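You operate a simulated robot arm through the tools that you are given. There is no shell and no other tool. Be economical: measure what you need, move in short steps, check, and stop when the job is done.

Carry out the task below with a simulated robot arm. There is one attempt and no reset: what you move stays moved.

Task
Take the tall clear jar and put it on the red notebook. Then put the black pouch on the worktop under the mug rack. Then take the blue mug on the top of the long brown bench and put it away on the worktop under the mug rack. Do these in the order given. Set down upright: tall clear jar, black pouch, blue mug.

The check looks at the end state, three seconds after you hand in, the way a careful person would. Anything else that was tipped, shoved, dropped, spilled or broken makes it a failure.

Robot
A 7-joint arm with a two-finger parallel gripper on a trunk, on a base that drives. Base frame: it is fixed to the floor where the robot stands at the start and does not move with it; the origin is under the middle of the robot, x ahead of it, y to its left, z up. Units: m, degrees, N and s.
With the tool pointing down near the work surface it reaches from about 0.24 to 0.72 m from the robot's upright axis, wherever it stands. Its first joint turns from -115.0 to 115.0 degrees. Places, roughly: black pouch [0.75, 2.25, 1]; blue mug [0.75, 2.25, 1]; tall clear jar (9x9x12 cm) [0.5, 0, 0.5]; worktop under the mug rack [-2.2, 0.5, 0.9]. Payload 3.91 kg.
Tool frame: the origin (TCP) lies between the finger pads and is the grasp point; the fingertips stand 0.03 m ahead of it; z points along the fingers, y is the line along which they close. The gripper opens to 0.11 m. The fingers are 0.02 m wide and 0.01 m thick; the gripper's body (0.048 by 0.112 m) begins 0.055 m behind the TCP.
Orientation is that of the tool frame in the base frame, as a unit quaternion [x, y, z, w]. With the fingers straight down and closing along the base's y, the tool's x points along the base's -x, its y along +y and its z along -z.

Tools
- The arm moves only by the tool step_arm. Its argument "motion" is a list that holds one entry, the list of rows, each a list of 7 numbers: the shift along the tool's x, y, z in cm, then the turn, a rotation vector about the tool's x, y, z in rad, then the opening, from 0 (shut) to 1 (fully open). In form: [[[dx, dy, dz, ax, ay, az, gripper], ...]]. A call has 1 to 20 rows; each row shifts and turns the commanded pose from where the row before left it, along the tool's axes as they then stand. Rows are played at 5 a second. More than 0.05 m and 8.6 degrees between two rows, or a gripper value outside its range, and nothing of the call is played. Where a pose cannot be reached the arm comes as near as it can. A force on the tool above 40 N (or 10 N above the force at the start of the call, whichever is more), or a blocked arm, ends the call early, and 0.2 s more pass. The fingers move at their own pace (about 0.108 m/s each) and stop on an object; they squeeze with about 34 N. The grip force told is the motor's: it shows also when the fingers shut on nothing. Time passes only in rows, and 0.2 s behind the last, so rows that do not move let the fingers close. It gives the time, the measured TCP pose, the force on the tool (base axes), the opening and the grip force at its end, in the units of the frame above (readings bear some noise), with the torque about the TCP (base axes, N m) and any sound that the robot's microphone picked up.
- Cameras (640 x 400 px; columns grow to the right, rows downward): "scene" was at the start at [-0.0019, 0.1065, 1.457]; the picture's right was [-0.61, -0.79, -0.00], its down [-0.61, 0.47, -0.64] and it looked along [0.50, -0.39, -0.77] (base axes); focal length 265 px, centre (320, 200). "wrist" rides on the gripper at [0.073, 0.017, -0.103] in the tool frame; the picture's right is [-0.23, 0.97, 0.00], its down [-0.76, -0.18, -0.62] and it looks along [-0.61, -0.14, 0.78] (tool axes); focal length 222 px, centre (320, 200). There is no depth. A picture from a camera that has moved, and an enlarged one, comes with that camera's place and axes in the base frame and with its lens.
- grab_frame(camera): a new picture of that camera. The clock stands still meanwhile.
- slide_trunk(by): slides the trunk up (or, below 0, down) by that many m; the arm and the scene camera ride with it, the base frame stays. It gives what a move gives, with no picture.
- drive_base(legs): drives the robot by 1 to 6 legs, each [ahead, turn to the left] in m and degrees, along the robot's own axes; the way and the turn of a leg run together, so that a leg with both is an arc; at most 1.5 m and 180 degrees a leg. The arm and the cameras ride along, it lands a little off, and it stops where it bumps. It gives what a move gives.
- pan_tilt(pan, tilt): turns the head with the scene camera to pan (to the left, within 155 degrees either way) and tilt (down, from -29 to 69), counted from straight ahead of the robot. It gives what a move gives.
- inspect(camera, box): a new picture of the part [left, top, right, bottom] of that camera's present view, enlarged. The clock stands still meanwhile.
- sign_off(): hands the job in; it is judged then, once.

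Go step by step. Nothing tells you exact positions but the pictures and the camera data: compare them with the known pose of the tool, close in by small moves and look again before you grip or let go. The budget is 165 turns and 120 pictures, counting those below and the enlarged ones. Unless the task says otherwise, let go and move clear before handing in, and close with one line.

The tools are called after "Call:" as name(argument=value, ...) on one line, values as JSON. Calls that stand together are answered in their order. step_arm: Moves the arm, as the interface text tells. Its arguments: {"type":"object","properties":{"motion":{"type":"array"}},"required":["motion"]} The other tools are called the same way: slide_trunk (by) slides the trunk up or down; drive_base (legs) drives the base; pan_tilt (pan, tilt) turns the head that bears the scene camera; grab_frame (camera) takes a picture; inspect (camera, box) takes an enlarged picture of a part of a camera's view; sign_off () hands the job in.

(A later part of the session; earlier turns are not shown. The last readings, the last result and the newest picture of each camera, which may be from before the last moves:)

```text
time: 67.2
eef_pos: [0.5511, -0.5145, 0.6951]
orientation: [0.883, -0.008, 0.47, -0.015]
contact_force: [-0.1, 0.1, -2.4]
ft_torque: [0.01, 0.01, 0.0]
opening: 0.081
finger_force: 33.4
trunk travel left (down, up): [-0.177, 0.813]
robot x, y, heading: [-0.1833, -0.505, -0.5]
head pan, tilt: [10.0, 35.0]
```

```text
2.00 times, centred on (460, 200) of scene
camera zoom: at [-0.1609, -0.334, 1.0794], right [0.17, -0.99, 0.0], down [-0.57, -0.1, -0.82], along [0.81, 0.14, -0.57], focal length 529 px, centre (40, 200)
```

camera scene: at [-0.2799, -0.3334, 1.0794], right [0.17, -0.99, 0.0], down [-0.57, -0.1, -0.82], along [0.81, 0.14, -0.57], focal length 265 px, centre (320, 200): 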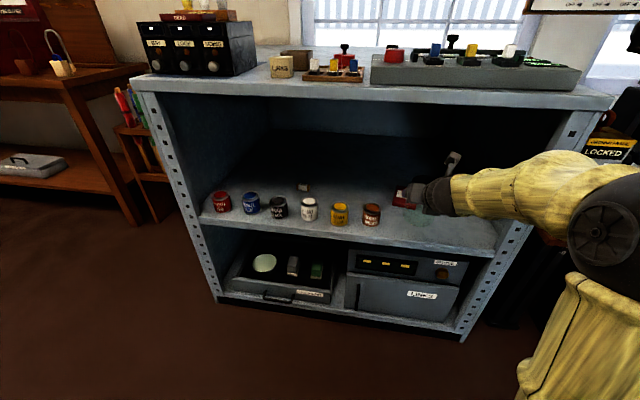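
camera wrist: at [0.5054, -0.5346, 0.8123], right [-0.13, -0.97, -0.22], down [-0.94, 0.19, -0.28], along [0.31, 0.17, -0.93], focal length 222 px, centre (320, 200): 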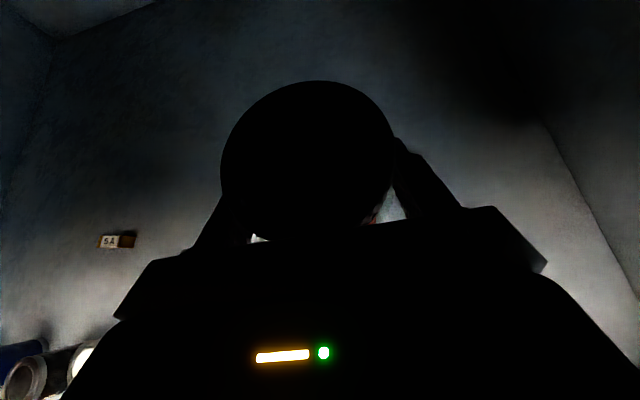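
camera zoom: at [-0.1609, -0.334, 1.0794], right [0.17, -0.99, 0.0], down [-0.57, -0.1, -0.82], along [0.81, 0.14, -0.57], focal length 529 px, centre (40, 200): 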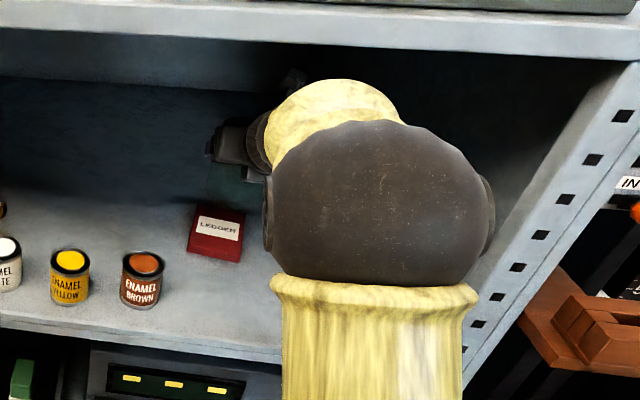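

Fresh view gives the notebook centre at (0.630, -0.520). I'll move over it and come down to just above.

Call:
step_arm(motion=[[[2.1, 0.3, 3.17, 0, 0, 0, 0.5], [2.1, 0.3, 3.17, 0, 0, 0, 0.5], [-2.5, 0, 1.66, 0, 0, 0, 0.5], [-2.5, 0, 1.66, 0, 0, 0, 0.5], [0, 0, 0, 0, 0, 0, 0.5]]])

Call:
grab_frame(camera="wrist")

Call:
pan_tilt(pan=20, tilt=35)

Call:
inspect(camera="scene", box=[400, 120, 560, 220])

```text
time: 68.4
eef_pos: [0.6255, -0.518, 0.6345]
orientation: [0.882, -0.01, 0.47, -0.014]
contact_force: [-0.8, 0.8, -2.9]
ft_torque: [-0.02, 0.02, 0.01]
opening: 0.0809
finger_force: 33.6
trunk travel left (down, up): [-0.177, 0.813]
robot x, y, heading: [-0.1883, -0.5035, -0.4]
head pan, tilt: [10.0, 35.0]
```

```text
84 pictures are left
camera wrist: at [0.5812, -0.5394, 0.751], right [-0.13, -0.97, -0.22], down [-0.94, 0.19, -0.28], along [0.31, 0.17, -0.93], focal length 222 px, centre (320, 200)
```

wrist: 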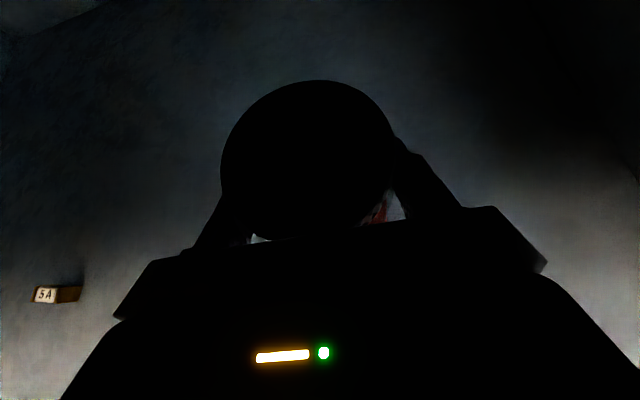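

```text
time: 69.1
eef_pos: [0.6247, -0.5196, 0.6352]
orientation: [0.882, -0.009, 0.471, -0.014]
contact_force: [0.1, 0.9, -3.0]
ft_torque: [0.0, 0.0, -0.03]
opening: 0.0808
finger_force: 33.9
trunk travel left (down, up): [-0.177, 0.813]
robot x, y, heading: [-0.1891, -0.5032, -0.5]
head pan, tilt: [20.0, 35.0]
```

```text
4.00 times, centred on (480, 170) of scene
camera zoom: at [-0.1648, -0.3192, 1.0794], right [0.34, -0.94, 0.0], down [-0.54, -0.19, -0.82], along [0.77, 0.28, -0.57], focal length 1058 px, centre (-320, 320)
```

zoom: 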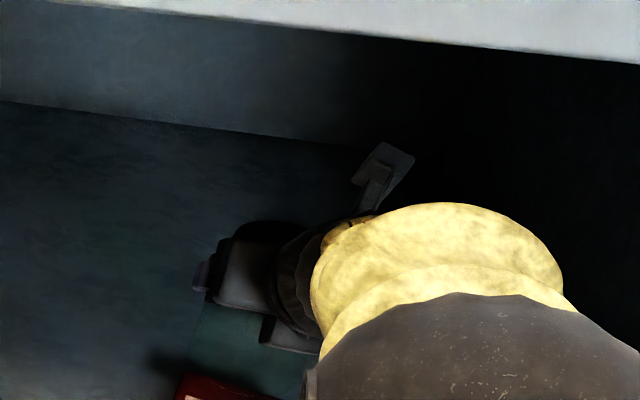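

Call:
inspect(camera="scene", box=[400, 170, 560, 270])

```text
4.00 times, centred on (480, 220) of scene
camera zoom: at [-0.1648, -0.3192, 1.0794], right [0.34, -0.94, 0.0], down [-0.54, -0.19, -0.82], along [0.77, 0.28, -0.57], focal length 1058 px, centre (-320, 120)
```

zoom: 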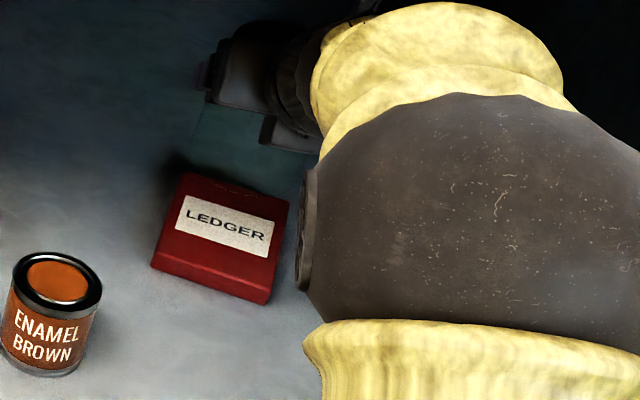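

Call:
inspect(camera="scene", box=[430, 170, 494, 210])

Call:
inspect(camera="wrist", box=[220, 180, 440, 260])

```text
10.00 times, centred on (462, 190) of scene
camera zoom: at [-0.1648, -0.3192, 1.0794], right [0.34, -0.94, 0.0], down [-0.54, -0.19, -0.82], along [0.77, 0.28, -0.57], focal length 2646 px, centre (-1100, 300)
```

zoom: 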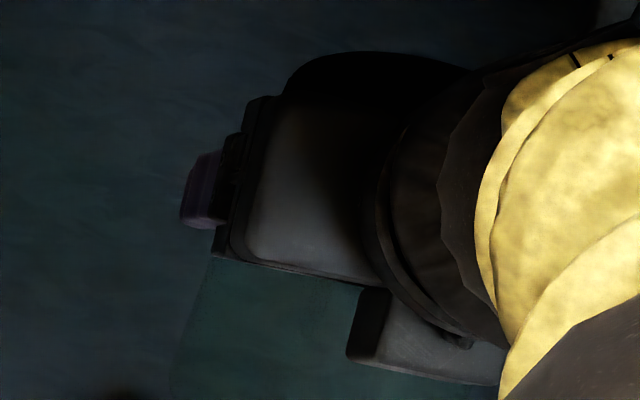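

```text
2.91 times, centred on (330, 220) of wrist
camera zoom: at [0.5811, -0.5393, 0.7514], right [-0.13, -0.97, -0.22], down [-0.94, 0.19, -0.28], along [0.31, 0.17, -0.93], focal length 646 px, centre (291, 142)
```

zoom: 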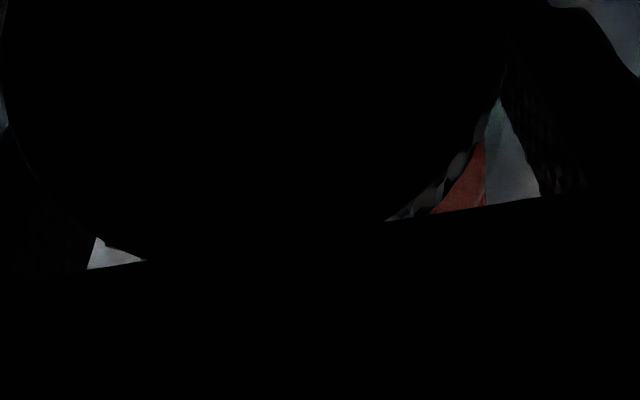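

Call:
inspect(camera="scene", box=[430, 200, 494, 240])

```text
10.00 times, centred on (462, 220) of scene
camera zoom: at [-0.1648, -0.3192, 1.0794], right [0.34, -0.94, 0.0], down [-0.54, -0.19, -0.82], along [0.77, 0.28, -0.57], focal length 2646 px, centre (-1100, 0)
```

zoom: 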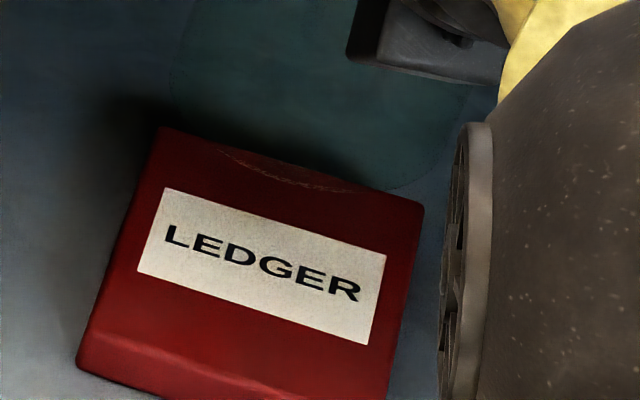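

The faint arc of the jar's base shows it is still too far back over the notebook. I'll shift 2.5 cm towards me, lower 1.5 cm and look again.

Call:
step_arm(motion=[[[-1.38, 0, -2.08, 0, 0, 0, 0.5], [-1.25, 0, 0.83, 0, 0, 0, 0.5], [0, 0, 0, 0, 0, 0, 0.5]]])

Call:
inspect(camera="scene", box=[422, 180, 502, 230])

```text
time: 69.9
eef_pos: [0.6011, -0.5167, 0.6205]
orientation: [0.882, -0.008, 0.47, -0.014]
contact_force: [0.7, 0.1, -2.9]
ft_torque: [-0.04, 0.01, -0.04]
opening: 0.0807
finger_force: 33.7
trunk travel left (down, up): [-0.177, 0.813]
robot x, y, heading: [-0.1911, -0.4996, -0.6]
head pan, tilt: [20.0, 35.0]
```

```text
8.00 times, centred on (462, 205) of scene
camera zoom: at [-0.1648, -0.3191, 1.0794], right [0.34, -0.94, 0.0], down [-0.54, -0.19, -0.82], along [0.77, 0.28, -0.57], focal length 2117 px, centre (-816, 160)
```

zoom: 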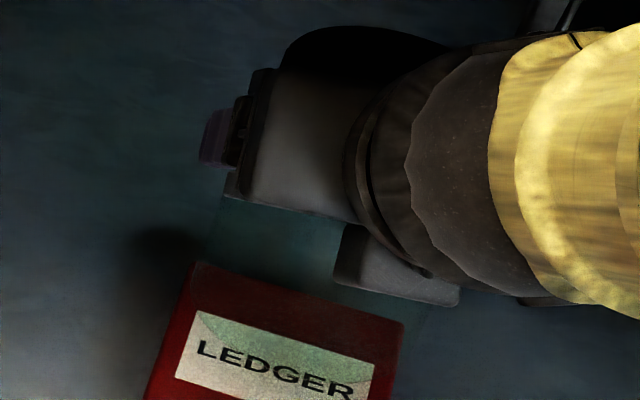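

Call:
inspect(camera="scene", box=[422, 198, 502, 248])

```text
8.00 times, centred on (462, 223) of scene
camera zoom: at [-0.1648, -0.3191, 1.0794], right [0.34, -0.94, 0.0], down [-0.54, -0.19, -0.82], along [0.77, 0.28, -0.57], focal length 2117 px, centre (-816, 16)
```

zoom: 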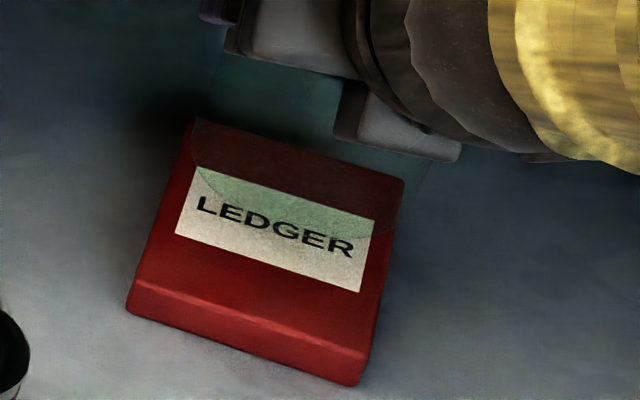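

Now the base outline is visible: it needs about 1.5 cm nearer and 1 cm left. I'll shift and lower slightly, then look.

Call:
step_arm(motion=[[[-0.83, -1.0, -1.25, 0, 0, 0, 0.5], [-0.58, 0, 0.39, 0, 0, 0, 0.5], [0, 0, 0, 0, 0, 0, 0.5]]])

Call:
inspect(camera="scene", box=[422, 198, 502, 248])

```text
time: 70.7
eef_pos: [0.5856, -0.5071, 0.6144]
orientation: [0.883, -0.009, 0.47, -0.014]
contact_force: [-0.4, -0.4, -2.9]
ft_torque: [-0.03, 0.03, 0.03]
opening: 0.0808
finger_force: 33.8
trunk travel left (down, up): [-0.177, 0.813]
robot x, y, heading: [-0.187, -0.4988, -0.2]
head pan, tilt: [20.0, 35.0]
```

```text
8.00 times, centred on (462, 223) of scene
camera zoom: at [-0.1648, -0.3191, 1.0794], right [0.34, -0.94, 0.0], down [-0.54, -0.19, -0.82], along [0.77, 0.28, -0.57], focal length 2117 px, centre (-816, 16)
```

zoom: 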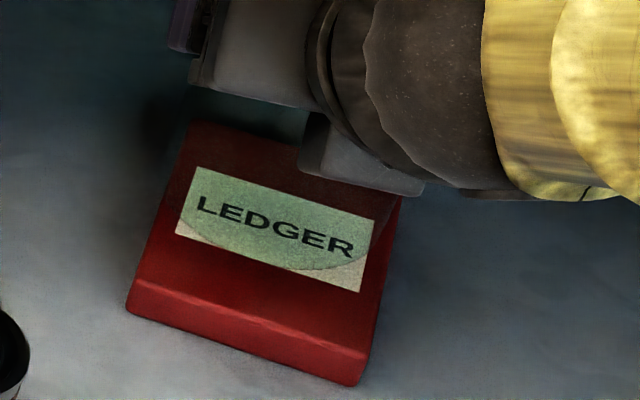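

The base outline will land centred on the notebook. Lowering straight down in tiny steps until it touches.

Call:
step_arm(motion=[[[-0.334, 0, 0.22, 0, 0, 0, 0.5], [-0.334, 0, 0.22, 0, 0, 0, 0.5], [0, 0, 0, 0, 0, 0, 0.5]]])

Call:
inspect(camera="scene", box=[422, 198, 502, 248])

```text
time: 71.5
eef_pos: [0.5862, -0.5061, 0.6068]
orientation: [0.882, -0.009, 0.47, -0.014]
contact_force: [0.5, 0.5, -3.6]
ft_torque: [0.04, 0.0, 0.02]
opening: 0.081
finger_force: 34.0
trunk travel left (down, up): [-0.177, 0.813]
robot x, y, heading: [-0.1878, -0.5029, -0.1]
head pan, tilt: [20.0, 35.0]
```

```text
8.00 times, centred on (462, 223) of scene
camera zoom: at [-0.1648, -0.3191, 1.0794], right [0.34, -0.94, 0.0], down [-0.54, -0.19, -0.82], along [0.77, 0.28, -0.57], focal length 2117 px, centre (-816, 16)
```

zoom: 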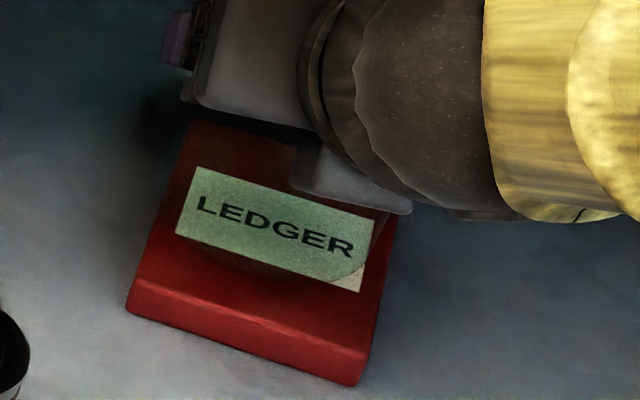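

Call:
step_arm(motion=[[[-0.25, 0, 0.165, 0, 0, 0, 0.5], [-0.25, 0, 0.165, 0, 0, 0, 0.5], [0, 0, 0, 0, 0, 0, 0.5]]])

```text
time: 72.3
eef_pos: [0.5863, -0.5081, 0.599]
orientation: [0.883, -0.008, 0.47, -0.015]
contact_force: [0.8, -0.3, -2.5]
ft_torque: [0.01, 0.03, -0.04]
opening: 0.0808
finger_force: 34.3
trunk travel left (down, up): [-0.177, 0.813]
robot x, y, heading: [-0.1877, -0.5017, -0.4]
head pan, tilt: [20.0, 35.0]
```

Call:
step_arm(motion=[[[-0.17, 0, 0.11, 0, 0, 0, 0.5], [-0.17, 0, 0.11, 0, 0, 0, 0.5], [0, 0, 0, 0, 0, 0, 0.5]]])

Call:
inspect(camera="scene", box=[422, 198, 502, 248])

```text
time: 73.1
eef_pos: [0.5852, -0.5059, 0.5977]
orientation: [0.882, -0.009, 0.471, -0.014]
contact_force: [1.2, 1.7, 1.7]
ft_torque: [-0.08, -0.04, 0.01]
opening: 0.0809
finger_force: 33.5
trunk travel left (down, up): [-0.177, 0.813]
robot x, y, heading: [-0.1816, -0.5018, -0.3]
head pan, tilt: [20.0, 35.0]
```

```text
8.00 times, centred on (462, 223) of scene
camera zoom: at [-0.1653, -0.3191, 1.0795], right [0.34, -0.94, 0.0], down [-0.54, -0.19, -0.82], along [0.77, 0.28, -0.57], focal length 2117 px, centre (-816, 16)
```

zoom: 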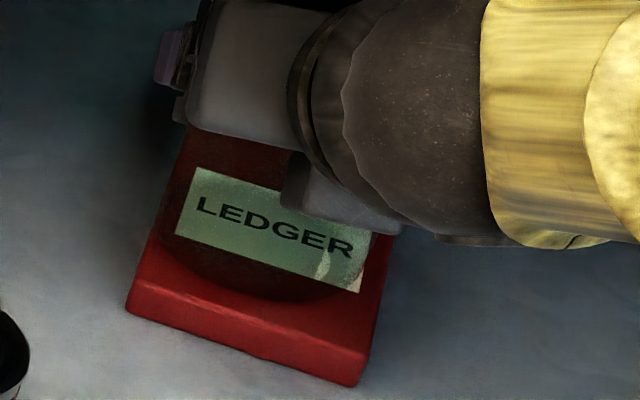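

The weight is now carried by the notebook (force reversed) and the base is centred. Opening and backing away along the tool axis.

Call:
step_arm(motion=[[[0, 0, 0, 0, 0, 0, 0.85], [0, 0, 0, 0, 0, 0, 1], [0, 0, 0, 0, 0, 0, 1], [0, 0, -2, 0, 0, 0, 1], [0, 0, -4, 0, 0, 0, 1], [0, 0, -4, 0, 0, 0, 1], [0, 0, -4, 0, 0, 0, 1], [0, 0, 0, 0, 0, 0, 1]]])

Call:
grab_frame(camera="wrist")

Call:
grab_frame(camera="scene")

```text
time: 74.9
eef_pos: [0.4687, -0.5073, 0.6734]
orientation: [0.882, -0.009, 0.47, -0.014]
contact_force: [0.1, 0.4, -0.4]
ft_torque: [0.01, 0.01, 0.01]
opening: 0.1101
finger_force: 0.0
trunk travel left (down, up): [-0.177, 0.813]
robot x, y, heading: [-0.1841, -0.5027, -0.3]
head pan, tilt: [20.0, 35.0]
```

```text
73 pictures are left
camera wrist: at [0.4237, -0.5292, 0.791], right [-0.13, -0.97, -0.22], down [-0.94, 0.19, -0.28], along [0.31, 0.17, -0.93], focal length 222 px, centre (320, 200)
```

wrist: 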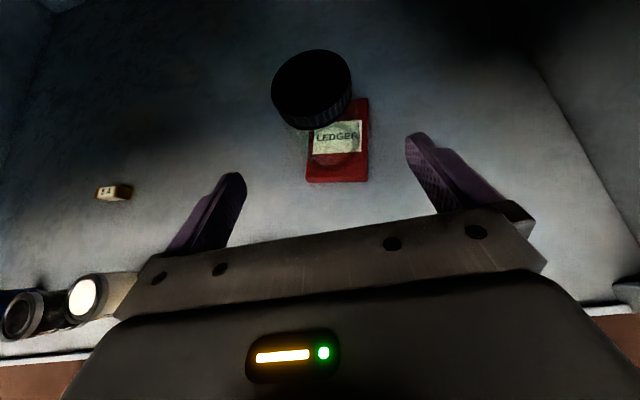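

```text
72 pictures are left
camera scene: at [-0.1651, -0.3191, 1.0794], right [0.34, -0.94, 0.0], down [-0.54, -0.19, -0.82], along [0.77, 0.28, -0.57], focal length 265 px, centre (320, 200)
```

scene: 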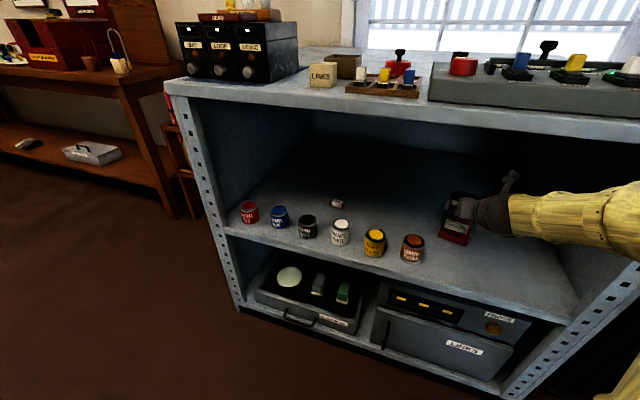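

The jar stands on the notebook. Now I back out and check it from the front.

Call:
drive_base(legs=[[-0.5, 0]])

Call:
pan_tilt(pan=20, tilt=25)

Call:
inspect(camera="scene", box=[280, 100, 480, 225])

Call:
pan_tilt(pan=75, tilt=15)

Call:
grab_frame(camera="scene")

```text
time: 77.8
eef_pos: [-0.0366, -0.5067, 0.6735]
orientation: [0.882, -0.008, 0.471, -0.015]
contact_force: [0.3, 1.0, 0.1]
ft_torque: [-0.01, 0.01, 0.0]
opening: 0.1101
finger_force: 0.1
trunk travel left (down, up): [-0.177, 0.813]
robot x, y, heading: [-0.6916, -0.4997, 0.0]
head pan, tilt: [20.0, 35.0]
```

```text
time: 78.6
eef_pos: [-0.0374, -0.5055, 0.6735]
orientation: [0.882, -0.008, 0.471, -0.014]
contact_force: [-0.4, -0.2, 0.2]
ft_torque: [-0.01, -0.01, 0.02]
opening: 0.1101
finger_force: 0.1
trunk travel left (down, up): [-0.177, 0.813]
robot x, y, heading: [-0.6879, -0.5002, -0.3]
head pan, tilt: [20.0, 25.0]
```

```text
3.20 times, centred on (380, 162) of scene
camera zoom: at [-0.6665, -0.3156, 1.0951], right [0.34, -0.94, 0.0], down [-0.4, -0.14, -0.91], along [0.85, 0.31, -0.42], focal length 847 px, centre (128, 320)
```

zoom: 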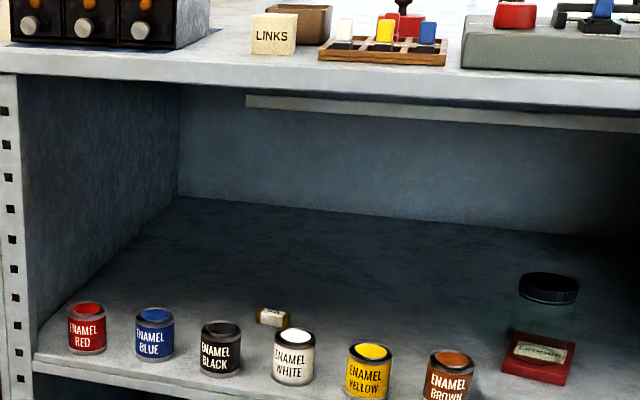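

```text
time: 79.8
eef_pos: [-0.0358, -0.5056, 0.674]
orientation: [0.882, -0.008, 0.471, -0.014]
contact_force: [0.1, 0.0, -0.5]
ft_torque: [0.01, 0.0, -0.04]
opening: 0.11
finger_force: 0.0
trunk travel left (down, up): [-0.177, 0.813]
robot x, y, heading: [-0.6966, -0.5006, -0.6]
head pan, tilt: [75.0, 15.0]
```

```text
70 pictures are left
camera scene: at [-0.7286, -0.2566, 1.1114], right [0.96, -0.26, 0.0], down [-0.07, -0.25, -0.97], along [0.25, 0.93, -0.26], focal length 265 px, centre (320, 200)
```

scene: 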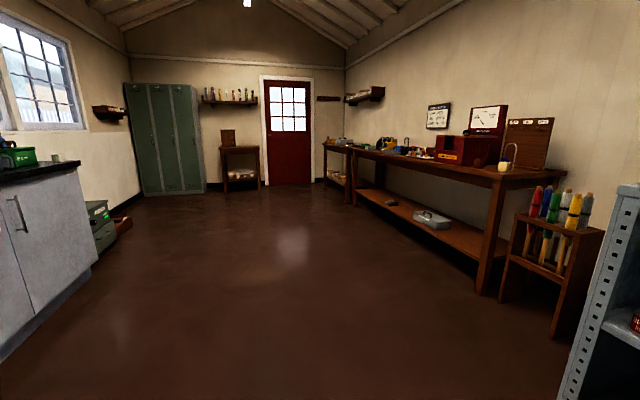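

The jar stands upright on the notebook. Next is the brown bench: I'll raise the trunk, point the hand down, and drive over.

Call:
step_arm(motion=[[[0, 0, 0, 0, -0.14, 0, 1], [0, 0, 0, 0, -0.14, 0, 1], [0, 0, 0, 0, -0.14, 0, 1], [0, 0, 0, 0, -0.14, 0, 1], [0, 0, 0, 0, -0.14, 0, 1], [0, 0, 0, 0, -0.14, 0, 1], [0, 0, 0, 0, -0.14, 0, 1], [-4, 0, 0, 0, 0, 0, 1], [-4, 0, 0, 0, 0, 0, 1], [-4, 0, 0, 0, 0, 0, 1], [-4, 0, 0, 0, 0, 0, 1]]])

Call:
slide_trunk(by=0.45)

Call:
drive_base(legs=[[0, 90], [1.4, 0], [1.1, 0], [0, -90]])

Call:
pan_tilt(pan=0, tilt=30)

Call:
grab_frame(camera="scene")

```text
time: 82.2
eef_pos: [-0.1951, -0.507, 0.6607]
orientation: [0.999, -0.011, 0.043, -0.009]
contact_force: [-0.5, 0.9, 0.2]
ft_torque: [0.0, 0.02, 0.0]
opening: 0.1102
finger_force: 0.0
out of reach, approached as far as the arm can: row 1
trunk travel left (down, up): [-0.177, 0.813]
robot x, y, heading: [-0.6951, -0.4992, -0.3]
head pan, tilt: [75.0, 15.0]
```

```text
refused: 0.45 is not a number from -0.4 to 0.4
```

```text
time: 102.1
eef_pos: [-0.2066, 1.998, 0.6609]
orientation: [0.999, -0.008, 0.043, -0.008]
contact_force: [0.3, 0.3, 0.6]
ft_torque: [-0.04, 0.04, -0.01]
opening: 0.1103
finger_force: 0.1
trunk travel left (down, up): [-0.177, 0.813]
robot x, y, heading: [-0.7012, 2.0001, 0.1]
head pan, tilt: [75.0, 15.0]
```

```text
time: 103.6
eef_pos: [-0.2069, 1.9967, 0.6605]
orientation: [0.999, -0.007, 0.042, -0.009]
contact_force: [-0.4, 0.1, 0.9]
ft_torque: [-0.04, 0.03, 0.03]
opening: 0.11
finger_force: 0.0
trunk travel left (down, up): [-0.177, 0.813]
robot x, y, heading: [-0.7037, 2.0014, -0.3]
head pan, tilt: [0.0, 30.0]
```

```text
69 pictures are left
camera scene: at [-0.6753, 2.1542, 1.0872], right [0.0, -1.0, 0.0], down [-0.5, 0.0, -0.87], along [0.87, 0.0, -0.5], focal length 265 px, centre (320, 200)
```

scene: 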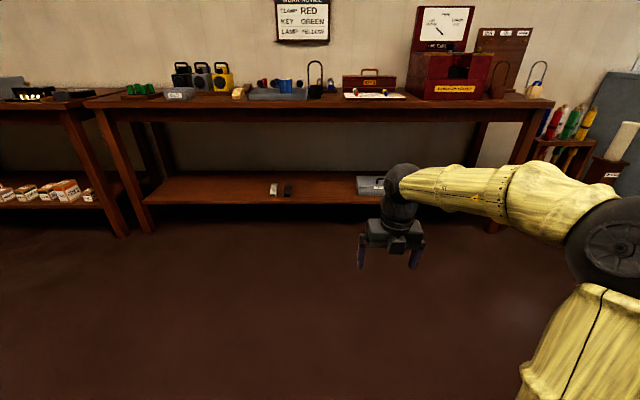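

Good view of the brown bench. I'll raise the trunk, drive closer, and look at the top.

Call:
slide_trunk(by=0.4)

Call:
drive_base(legs=[[0.35, 0]])

Call:
pan_tilt(pan=5, tilt=30)

Call:
grab_frame(camera="scene")

Call:
inspect(camera="scene", box=[80, 80, 480, 200])

```text
time: 107.4
eef_pos: [-0.2055, 1.9977, 1.0605]
orientation: [0.999, -0.008, 0.043, -0.008]
contact_force: [0.0, 0.7, 0.2]
ft_torque: [-0.03, -0.02, -0.04]
opening: 0.1099
finger_force: 0.0
trunk travel left (down, up): [-0.577, 0.413]
robot x, y, heading: [-0.7009, 1.9981, 0.2]
head pan, tilt: [0.0, 30.0]
```

```text
time: 109.7
eef_pos: [0.1449, 1.9963, 1.0604]
orientation: [0.999, -0.009, 0.043, -0.008]
contact_force: [0.0, -0.5, 0.0]
ft_torque: [-0.03, 0.02, 0.01]
opening: 0.1101
finger_force: 0.0
trunk travel left (down, up): [-0.577, 0.413]
robot x, y, heading: [-0.3563, 1.9996, -0.0]
head pan, tilt: [0.0, 30.0]
```

```text
time: 110.3
eef_pos: [0.1451, 1.997, 1.0603]
orientation: [0.999, -0.009, 0.043, -0.008]
contact_force: [-0.6, -0.3, 0.7]
ft_torque: [0.01, 0.04, 0.01]
opening: 0.1099
finger_force: 0.1
trunk travel left (down, up): [-0.577, 0.413]
robot x, y, heading: [-0.3528, 2.0, -0.1]
head pan, tilt: [5.0, 30.0]
```

```text
68 pictures are left
camera scene: at [-0.3238, 2.162, 1.4872], right [0.09, -1.0, 0.0], down [-0.5, -0.04, -0.87], along [0.86, 0.07, -0.5], focal length 265 px, centre (320, 200)
```

scene: 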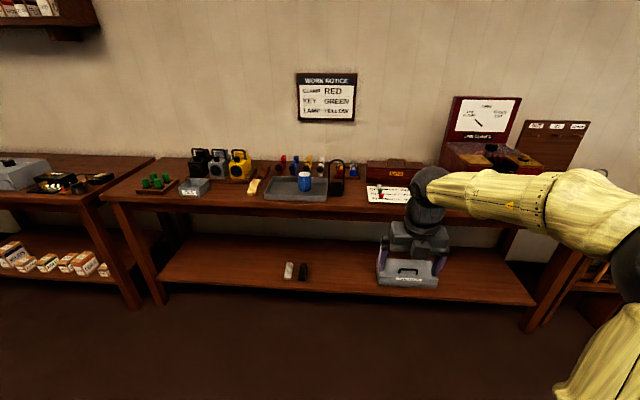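

```text
1.60 times, centred on (280, 140) of scene
camera zoom: at [-0.3238, 2.162, 1.4872], right [0.09, -1.0, 0.0], down [-0.5, -0.04, -0.87], along [0.86, 0.07, -0.5], focal length 423 px, centre (384, 296)
```

zoom: 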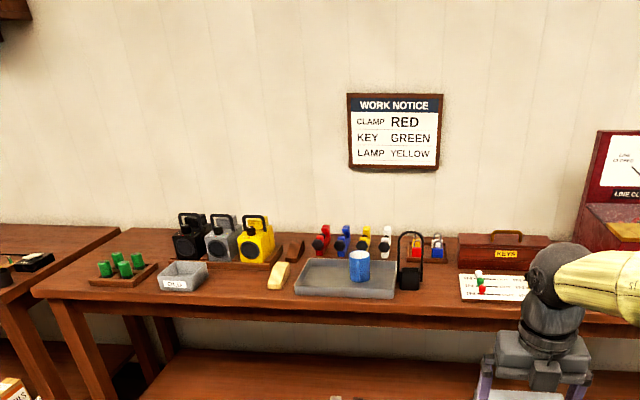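

Call:
inspect(camera="scene", box=[240, 140, 368, 220])

```text
5.00 times, centred on (304, 180) of scene
camera zoom: at [-0.3238, 2.162, 1.4872], right [0.09, -1.0, 0.0], down [-0.5, -0.04, -0.87], along [0.86, 0.07, -0.5], focal length 1323 px, centre (400, 300)
```

zoom: 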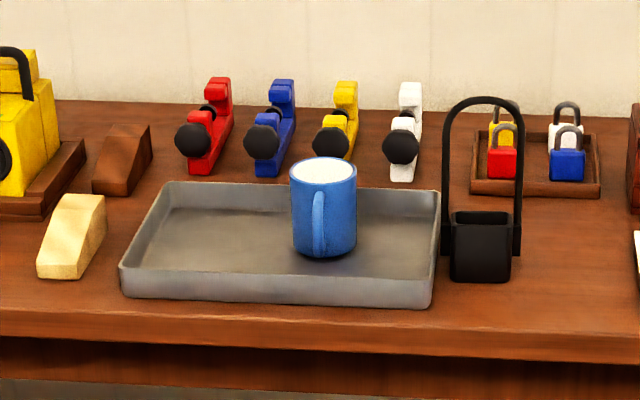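

The pouch is a small black box with a tall loop handle at about (0.74, 2.17); the mug is in the grey tray at about (0.77, 2.32). Before choosing a grip I'll look at the mug rack from here.

Call:
pan_tilt(pan=-143, tilt=15)

Call:
inspect(camera="scene", box=[160, 100, 480, 300])

```text
time: 112.7
eef_pos: [0.1431, 1.9966, 1.0616]
orientation: [0.999, -0.009, 0.042, -0.008]
contact_force: [0.2, -0.8, 0.0]
ft_torque: [-0.01, 0.0, -0.03]
opening: 0.1102
finger_force: 0.0
trunk travel left (down, up): [-0.577, 0.413]
robot x, y, heading: [-0.3527, 2.0005, -0.3]
head pan, tilt: [-143.0, 15.0]
```

```text
2.00 times, centred on (320, 200) of scene
camera zoom: at [-0.4887, 2.0981, 1.5114], right [-0.6, 0.8, 0.0], down [0.21, 0.16, -0.97], along [-0.77, -0.58, -0.26], focal length 529 px, centre (320, 200)
```

zoom: 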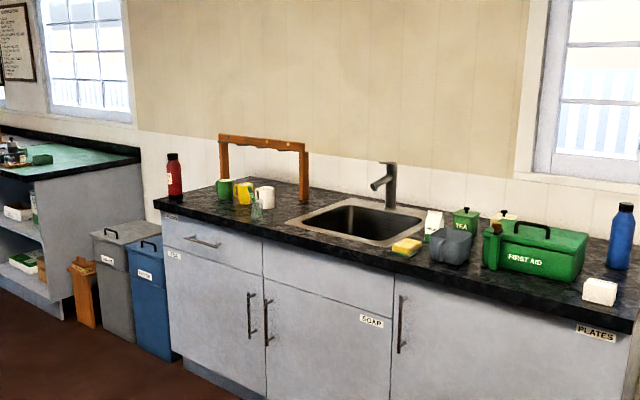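

The rack is a wooden frame standing at the back of the left worktop, with about 20 cm of clearance under its bar. For the pouch I'll grip the top of its loop handle from above, fingers closing front-to-back, so I'll spin the hand 90°, raise, and drive in.

Call:
slide_trunk(by=0.2)

Call:
step_arm(motion=[[[0, 0, 0, 0, -0.085, 0, 1], [0, 0, 0, 0, 0, -0.143, 1], [0, 0, 0, 0, 0, -0.143, 1], [0, 0, 0, 0, 0, -0.143, 1], [0, 0, 0, 0, 0, -0.143, 1], [0, 0, 0, 0, 0, -0.143, 1], [0, 0, 0, 0, 0, -0.143, 1], [0, 0, 0, 0, 0, -0.143, 1], [0, 0, 0, 0, 0, -0.143, 1], [0, 0, 0, 0, 0, -0.143, 1], [0, 0, 0, 0, 0, -0.143, 1], [0, 0, 0, 0, 0, -0.143, 1]]])

Call:
drive_base(legs=[[0.4, 0]])

Call:
pan_tilt(pan=10, tilt=45)

Call:
grab_frame(camera="scene")

Call:
grab_frame(camera="wrist")

```text
time: 114.8
eef_pos: [0.145, 1.9963, 1.2617]
orientation: [0.999, -0.009, 0.042, -0.008]
contact_force: [0.2, -0.7, -0.3]
ft_torque: [0.01, 0.0, 0.02]
opening: 0.11
finger_force: 0.0
trunk travel left (down, up): [-0.777, 0.213]
robot x, y, heading: [-0.3502, 1.9982, 0.3]
head pan, tilt: [-143.0, 15.0]
```

```text
time: 117.4
eef_pos: [0.1445, 1.9963, 1.2609]
orientation: [0.712, 0.702, 0.007, -0.007]
contact_force: [0.9, 0.0, 0.1]
ft_torque: [-0.02, 0.0, 0.01]
opening: 0.1098
finger_force: 0.0
trunk travel left (down, up): [-0.777, 0.213]
robot x, y, heading: [-0.3516, 1.9982, -0.1]
head pan, tilt: [-143.0, 15.0]
```

```text
time: 119.9
eef_pos: [0.549, 1.9988, 1.2604]
orientation: [0.712, 0.702, 0.007, -0.007]
contact_force: [-0.5, 0.2, 0.2]
ft_torque: [-0.01, 0.04, -0.03]
opening: 0.1097
finger_force: 0.2
trunk travel left (down, up): [-0.777, 0.213]
robot x, y, heading: [0.048, 1.999, 0.2]
head pan, tilt: [-143.0, 15.0]
```

```text
time: 122.3
eef_pos: [0.5469, 1.9978, 1.2608]
orientation: [0.711, 0.703, 0.006, -0.006]
contact_force: [-0.5, -0.5, -0.6]
ft_torque: [-0.01, 0.01, 0.0]
opening: 0.1101
finger_force: 0.1
trunk travel left (down, up): [-0.777, 0.213]
robot x, y, heading: [0.0487, 2.0013, -0.2]
head pan, tilt: [10.0, 45.0]
```

```text
64 pictures are left
camera scene: at [0.0682, 2.1685, 1.6646], right [0.18, -0.98, 0.0], down [-0.7, -0.12, -0.71], along [0.7, 0.12, -0.71], focal length 265 px, centre (320, 200)
```

scene: 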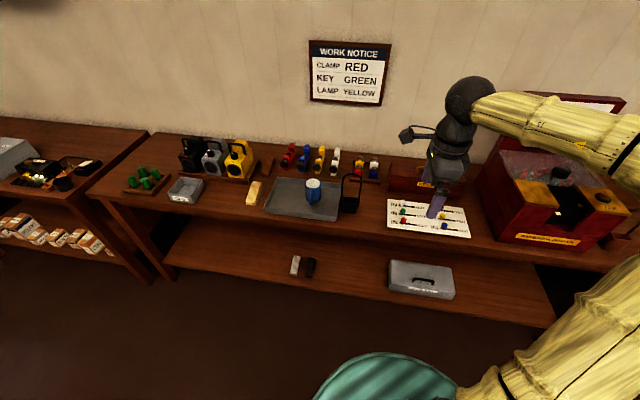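

```text
63 pictures are left
camera wrist: at [0.566, 2.0685, 1.3652], right [0.97, -0.24, 0.0], down [-0.19, -0.77, 0.61], along [-0.15, -0.59, -0.79], focal length 222 px, centre (320, 200)
```

wrist: 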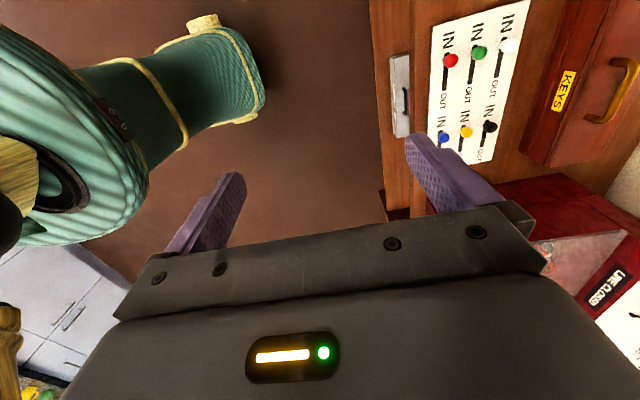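

Call:
inspect(camera="scene", box=[290, 150, 410, 225])

```text
5.33 times, centred on (350, 188) of scene
camera zoom: at [0.0682, 2.1685, 1.6646], right [0.18, -0.98, 0.0], down [-0.7, -0.12, -0.71], along [0.7, 0.12, -0.71], focal length 1411 px, centre (160, 267)
```

zoom: 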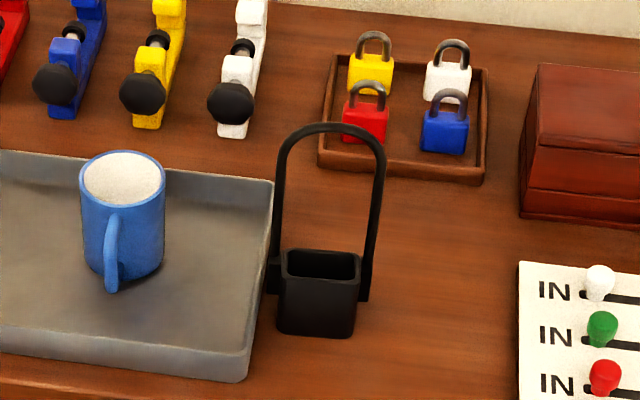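

Combining two views puts the handle top at about (0.86, 2.18, 1.03) and the bench top at about 0.85. I'll shift the hand left first, then drive in 0.22 m.

Call:
step_arm(motion=[[[3.6, 0, 0, 0, 0, 0, 1], [3.6, 0, 0, 0, 0, 0, 1], [3.6, 0, 0, 0, 0, 0, 1], [3.6, 0, 0, 0, 0, 0, 1], [3.6, 0, 0, 0, 0, 0, 1]]])

Call:
drive_base(legs=[[0.22, 0]])

Call:
grab_frame(camera="scene")

Call:
grab_frame(camera="wrist")

```text
time: 123.5
eef_pos: [0.5491, 2.1819, 1.2626]
orientation: [0.711, 0.703, 0.008, -0.005]
contact_force: [0.1, -0.3, 0.1]
ft_torque: [-0.07, 0.01, 0.0]
opening: 0.1102
finger_force: 0.0
trunk travel left (down, up): [-0.777, 0.213]
robot x, y, heading: [0.0477, 1.9999, 0.3]
head pan, tilt: [10.0, 45.0]
```

```text
time: 125.2
eef_pos: [0.7705, 2.1802, 1.2625]
orientation: [0.711, 0.703, 0.007, -0.005]
contact_force: [0.3, 0.5, -0.1]
ft_torque: [0.02, 0.03, 0.06]
opening: 0.1099
finger_force: 0.1
trunk travel left (down, up): [-0.777, 0.213]
robot x, y, heading: [0.2713, 2.0028, -0.1]
head pan, tilt: [10.0, 45.0]
```

```text
61 pictures are left
camera scene: at [0.2905, 2.1691, 1.6645], right [0.18, -0.98, 0.0], down [-0.7, -0.12, -0.71], along [0.7, 0.12, -0.71], focal length 265 px, centre (320, 200)
```

scene: 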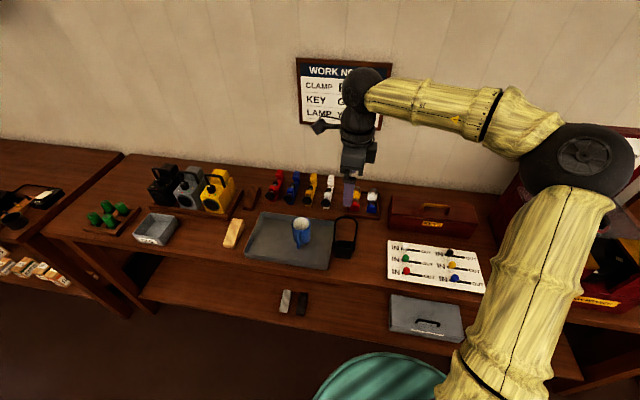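

```text
60 pictures are left
camera wrist: at [0.7899, 2.2502, 1.3671], right [0.97, -0.24, 0.0], down [-0.19, -0.77, 0.61], along [-0.15, -0.59, -0.79], focal length 222 px, centre (320, 200)
```

wrist: 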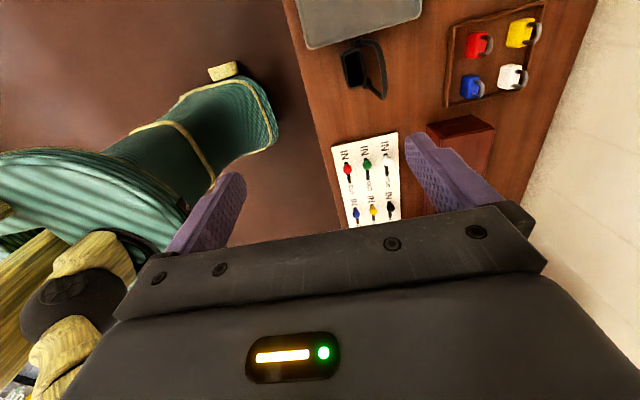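

Wrist view agrees: handle top at about (0.859, 2.189). Moving above it and partly down.

Call:
step_arm(motion=[[[0.2, 2.15, 2.5, 0, 0, 0, 1], [0.2, 2.15, 2.5, 0, 0, 0, 1], [0.2, 2.15, 2.5, 0, 0, 0, 1], [0.2, 2.15, 2.5, 0, 0, 0, 1], [0, 0, 0, 0, 0, 0, 1]]])

Call:
grab_frame(camera="wrist")

Call:
inspect(camera="scene", box=[280, 120, 440, 270])

```text
time: 126.4
eef_pos: [0.8566, 2.1891, 1.1633]
orientation: [0.712, 0.702, 0.006, -0.005]
contact_force: [0.3, 0.8, 0.6]
ft_torque: [-0.01, -0.03, 0.0]
opening: 0.1102
finger_force: 0.0
trunk travel left (down, up): [-0.777, 0.213]
robot x, y, heading: [0.2723, 2.0002, 0.1]
head pan, tilt: [10.0, 45.0]
```

```text
59 pictures are left
camera wrist: at [0.8748, 2.2594, 1.2679], right [0.97, -0.24, 0.0], down [-0.19, -0.77, 0.61], along [-0.15, -0.59, -0.79], focal length 222 px, centre (320, 200)
```

wrist: 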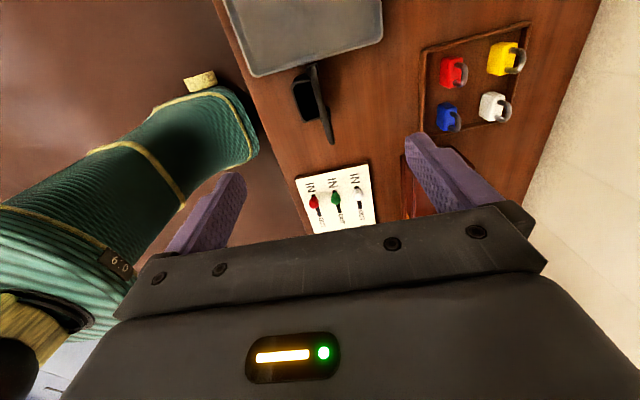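

```text
2.67 times, centred on (360, 195) of scene
camera zoom: at [0.2884, 2.169, 1.6646], right [0.18, -0.98, 0.0], down [-0.7, -0.12, -0.71], along [0.7, 0.12, -0.71], focal length 706 px, centre (213, 213)
```

zoom: 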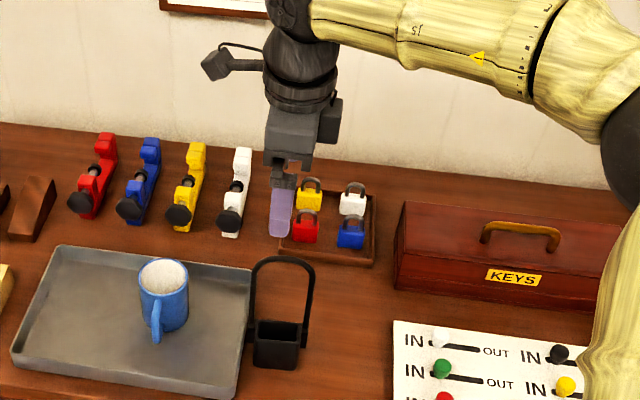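

The handle lines up at about (0.862, 2.18, 1.03). Lowering to just above, then checking.

Call:
step_arm(motion=[[[-0.45, 0.2, 3.5, 0, 0, 0, 1], [-0.4, 0.2, 3.5, 0, 0, 0, 1], [0, 0, 3.0, 0, 0, 0, 1], [0, 0, 0, 0, 0, 0, 1]]])

Call:
grab_frame(camera="wrist")

Call:
inspect(camera="scene", box=[300, 150, 400, 260])

```text
time: 127.4
eef_pos: [0.8605, 2.1828, 1.0633]
orientation: [0.711, 0.703, 0.008, -0.005]
contact_force: [-1.0, -0.6, 0.1]
ft_torque: [0.03, 0.02, 0.0]
opening: 0.1099
finger_force: 0.0
trunk travel left (down, up): [-0.777, 0.213]
robot x, y, heading: [0.2668, 2.001, -0.0]
head pan, tilt: [10.0, 45.0]
```

```text
57 pictures are left
camera wrist: at [0.8792, 2.2523, 1.1675], right [0.97, -0.24, 0.0], down [-0.19, -0.77, 0.61], along [-0.15, -0.59, -0.79], focal length 222 px, centre (320, 200)
```

wrist: 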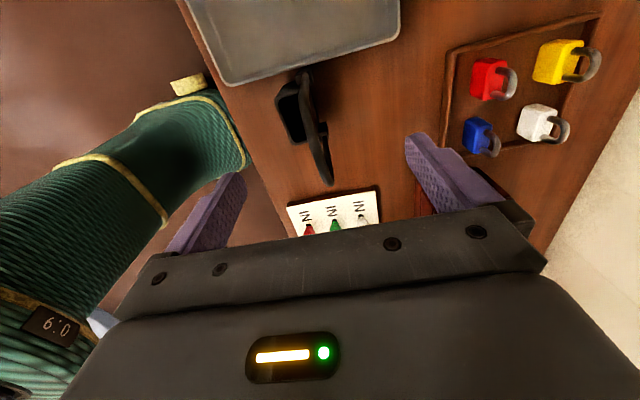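

```text
3.64 times, centred on (350, 205) of scene
camera zoom: at [0.2886, 2.1691, 1.6646], right [0.18, -0.98, 0.0], down [-0.7, -0.12, -0.71], along [0.7, 0.12, -0.71], focal length 962 px, centre (211, 182)
```

zoom: 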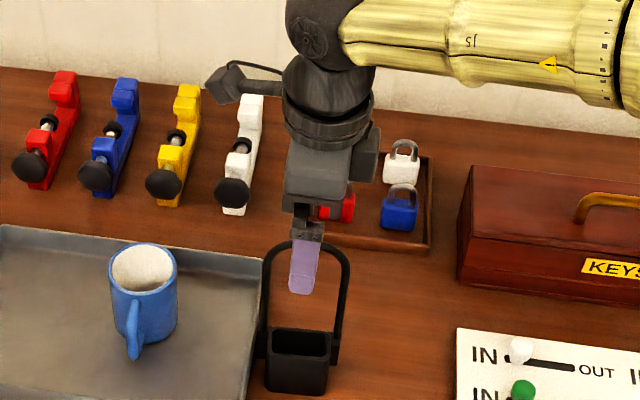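

Fingers straddle the loop, nicely centred. Lower 4 cm and close.

Call:
step_arm(motion=[[[0, 0, 2.0, 0, 0, 0, 1], [0, 0, 2.0, 0, 0, 0, 1], [0, 0, 0, 0, 0, 0, 1]]])

Call:
grab_frame(camera="wrist")

```text
time: 128.2
eef_pos: [0.86, 2.1839, 1.0238]
orientation: [0.711, 0.703, 0.006, -0.005]
contact_force: [0.4, 0.0, 0.2]
ft_torque: [0.02, 0.03, 0.0]
opening: 0.1101
finger_force: 0.0
trunk travel left (down, up): [-0.777, 0.213]
robot x, y, heading: [0.2699, 2.0006, 0.3]
head pan, tilt: [10.0, 45.0]
```

```text
55 pictures are left
camera wrist: at [0.879, 2.2528, 1.1277], right [0.97, -0.24, 0.0], down [-0.19, -0.77, 0.61], along [-0.15, -0.59, -0.79], focal length 222 px, centre (320, 200)
```

wrist: 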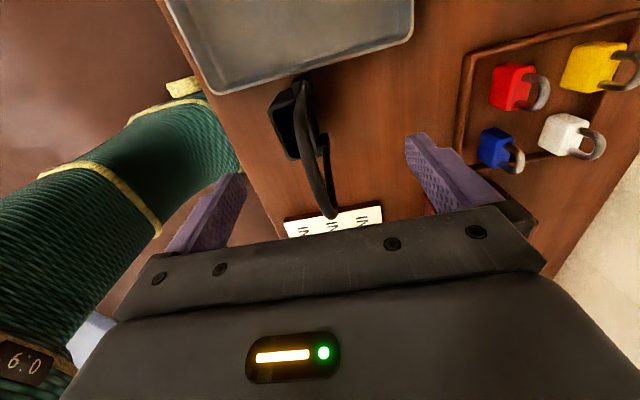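

Call:
step_arm(motion=[[[0, 0, 0.8, 0, 0, 0, 1], [0, 0, 0, 0, 0, 0, 0.6], [0, 0, 0, 0, 0, 0, 0.35], [0, 0, 0, 0, 0, 0, 0.2], [0, 0, 0, 0, 0, 0, 0], [0, 0, 0, 0, 0, 0, 0], [0, 0, 0, 0, 0, 0, 0], [0, 0, 0, 0, 0, 0, 0]]])

Call:
grab_frame(camera="wrist")

```text
time: 130.0
eef_pos: [0.8601, 2.1827, 1.0153]
orientation: [0.711, 0.703, 0.007, -0.006]
contact_force: [0.1, -0.3, 0.7]
ft_torque: [0.01, 0.0, 0.02]
opening: 0.0073
finger_force: 34.2
trunk travel left (down, up): [-0.777, 0.213]
robot x, y, heading: [0.2732, 2.0008, -0.1]
head pan, tilt: [10.0, 45.0]
```

```text
54 pictures are left
camera wrist: at [0.8788, 2.2533, 1.1195], right [0.97, -0.24, 0.0], down [-0.19, -0.77, 0.61], along [-0.15, -0.59, -0.79], focal length 222 px, centre (320, 200)
```

wrist: 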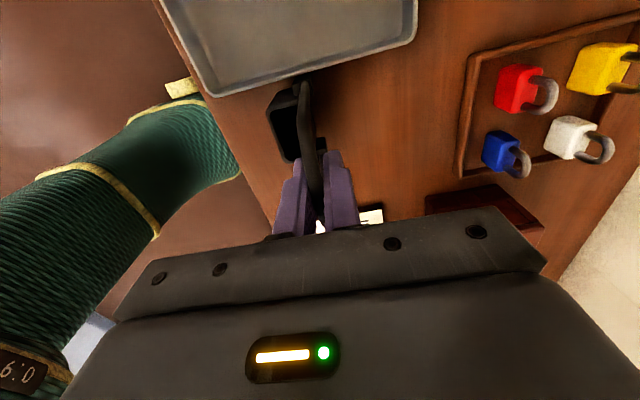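

The handle is held (7 mm). Lifting straight up.

Call:
step_arm(motion=[[[0, 0, -1, 0, 0, 0, 0], [0, 0, -2, 0, 0, 0, 0], [0, 0, -3, 0, 0, 0, 0], [0, 0, -3, 0, 0, 0, 0], [0, 0, -3, 0, 0, 0, 0], [0, 0, 0, 0, 0, 0, 0]]])

Call:
inspect(camera="scene", box=[300, 130, 420, 260])

```text
time: 131.4
eef_pos: [0.8601, 2.1807, 1.1359]
orientation: [0.711, 0.703, 0.006, -0.007]
contact_force: [0.1, 0.2, -2.6]
ft_torque: [0.02, -0.03, 0.01]
opening: 0.0072
finger_force: 34.3
trunk travel left (down, up): [-0.777, 0.213]
robot x, y, heading: [0.2748, 2.004, -0.0]
head pan, tilt: [10.0, 45.0]
```

```text
3.08 times, centred on (360, 195) of scene
camera zoom: at [0.2895, 2.1693, 1.6645], right [0.18, -0.98, 0.0], down [-0.7, -0.12, -0.71], along [0.7, 0.12, -0.71], focal length 814 px, centre (197, 215)
```

zoom: 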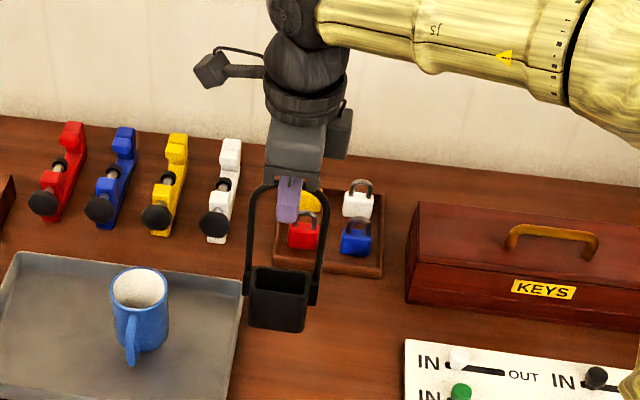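

The pouch hangs upright. I'll back away and drive over to the worktop by the rack.

Call:
drive_base(legs=[[-0.9, 0], [0, -90], [1.3, 0], [0.3, 0], [0, -90]])

Call:
pan_tilt(pan=0, tilt=30)

Call:
grab_frame(camera="scene")

```text
time: 151.6
eef_pos: [-1.2053, 0.2007, 1.1339]
orientation: [0.708, -0.706, 0.006, 0.006]
contact_force: [0.0, 0.8, -2.5]
ft_torque: [-0.03, 0.02, 0.02]
opening: 0.0071
finger_force: 34.3
trunk travel left (down, up): [-0.777, 0.213]
robot x, y, heading: [-0.6207, 0.3887, -179.3]
head pan, tilt: [10.0, 45.0]
```

```text
time: 152.4
eef_pos: [-1.2042, 0.2009, 1.1339]
orientation: [0.708, -0.706, 0.006, 0.006]
contact_force: [0.6, 0.4, -2.4]
ft_torque: [0.02, -0.01, 0.01]
opening: 0.0074
finger_force: 33.8
trunk travel left (down, up): [-0.777, 0.213]
robot x, y, heading: [-0.6203, 0.387, -179.3]
head pan, tilt: [0.0, 30.0]
```

```text
52 pictures are left
camera scene: at [-0.6499, 0.2348, 1.6871], right [-0.01, 1.0, 0.0], down [0.5, 0.01, -0.87], along [-0.87, -0.01, -0.5], focal length 265 px, centre (320, 200)
```

scene: 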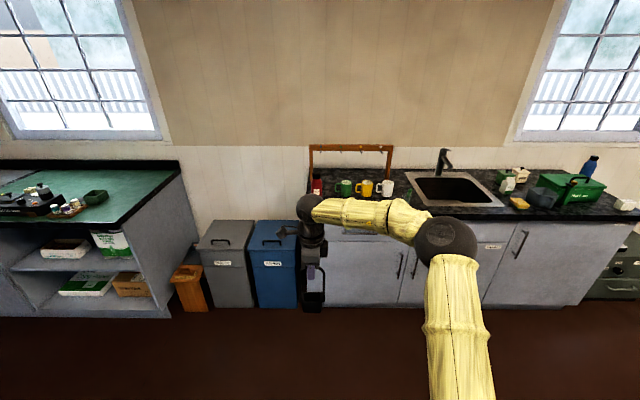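

Call:
inspect(camera="scene", box=[290, 130, 450, 230])

```text
4.00 times, centred on (370, 180) of scene
camera zoom: at [-0.6499, 0.2348, 1.6871], right [-0.01, 1.0, 0.0], down [0.5, 0.01, -0.87], along [-0.87, -0.01, -0.5], focal length 1058 px, centre (120, 280)
```

zoom: 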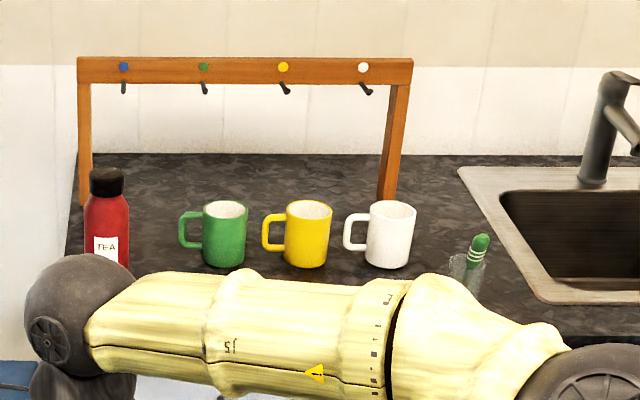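

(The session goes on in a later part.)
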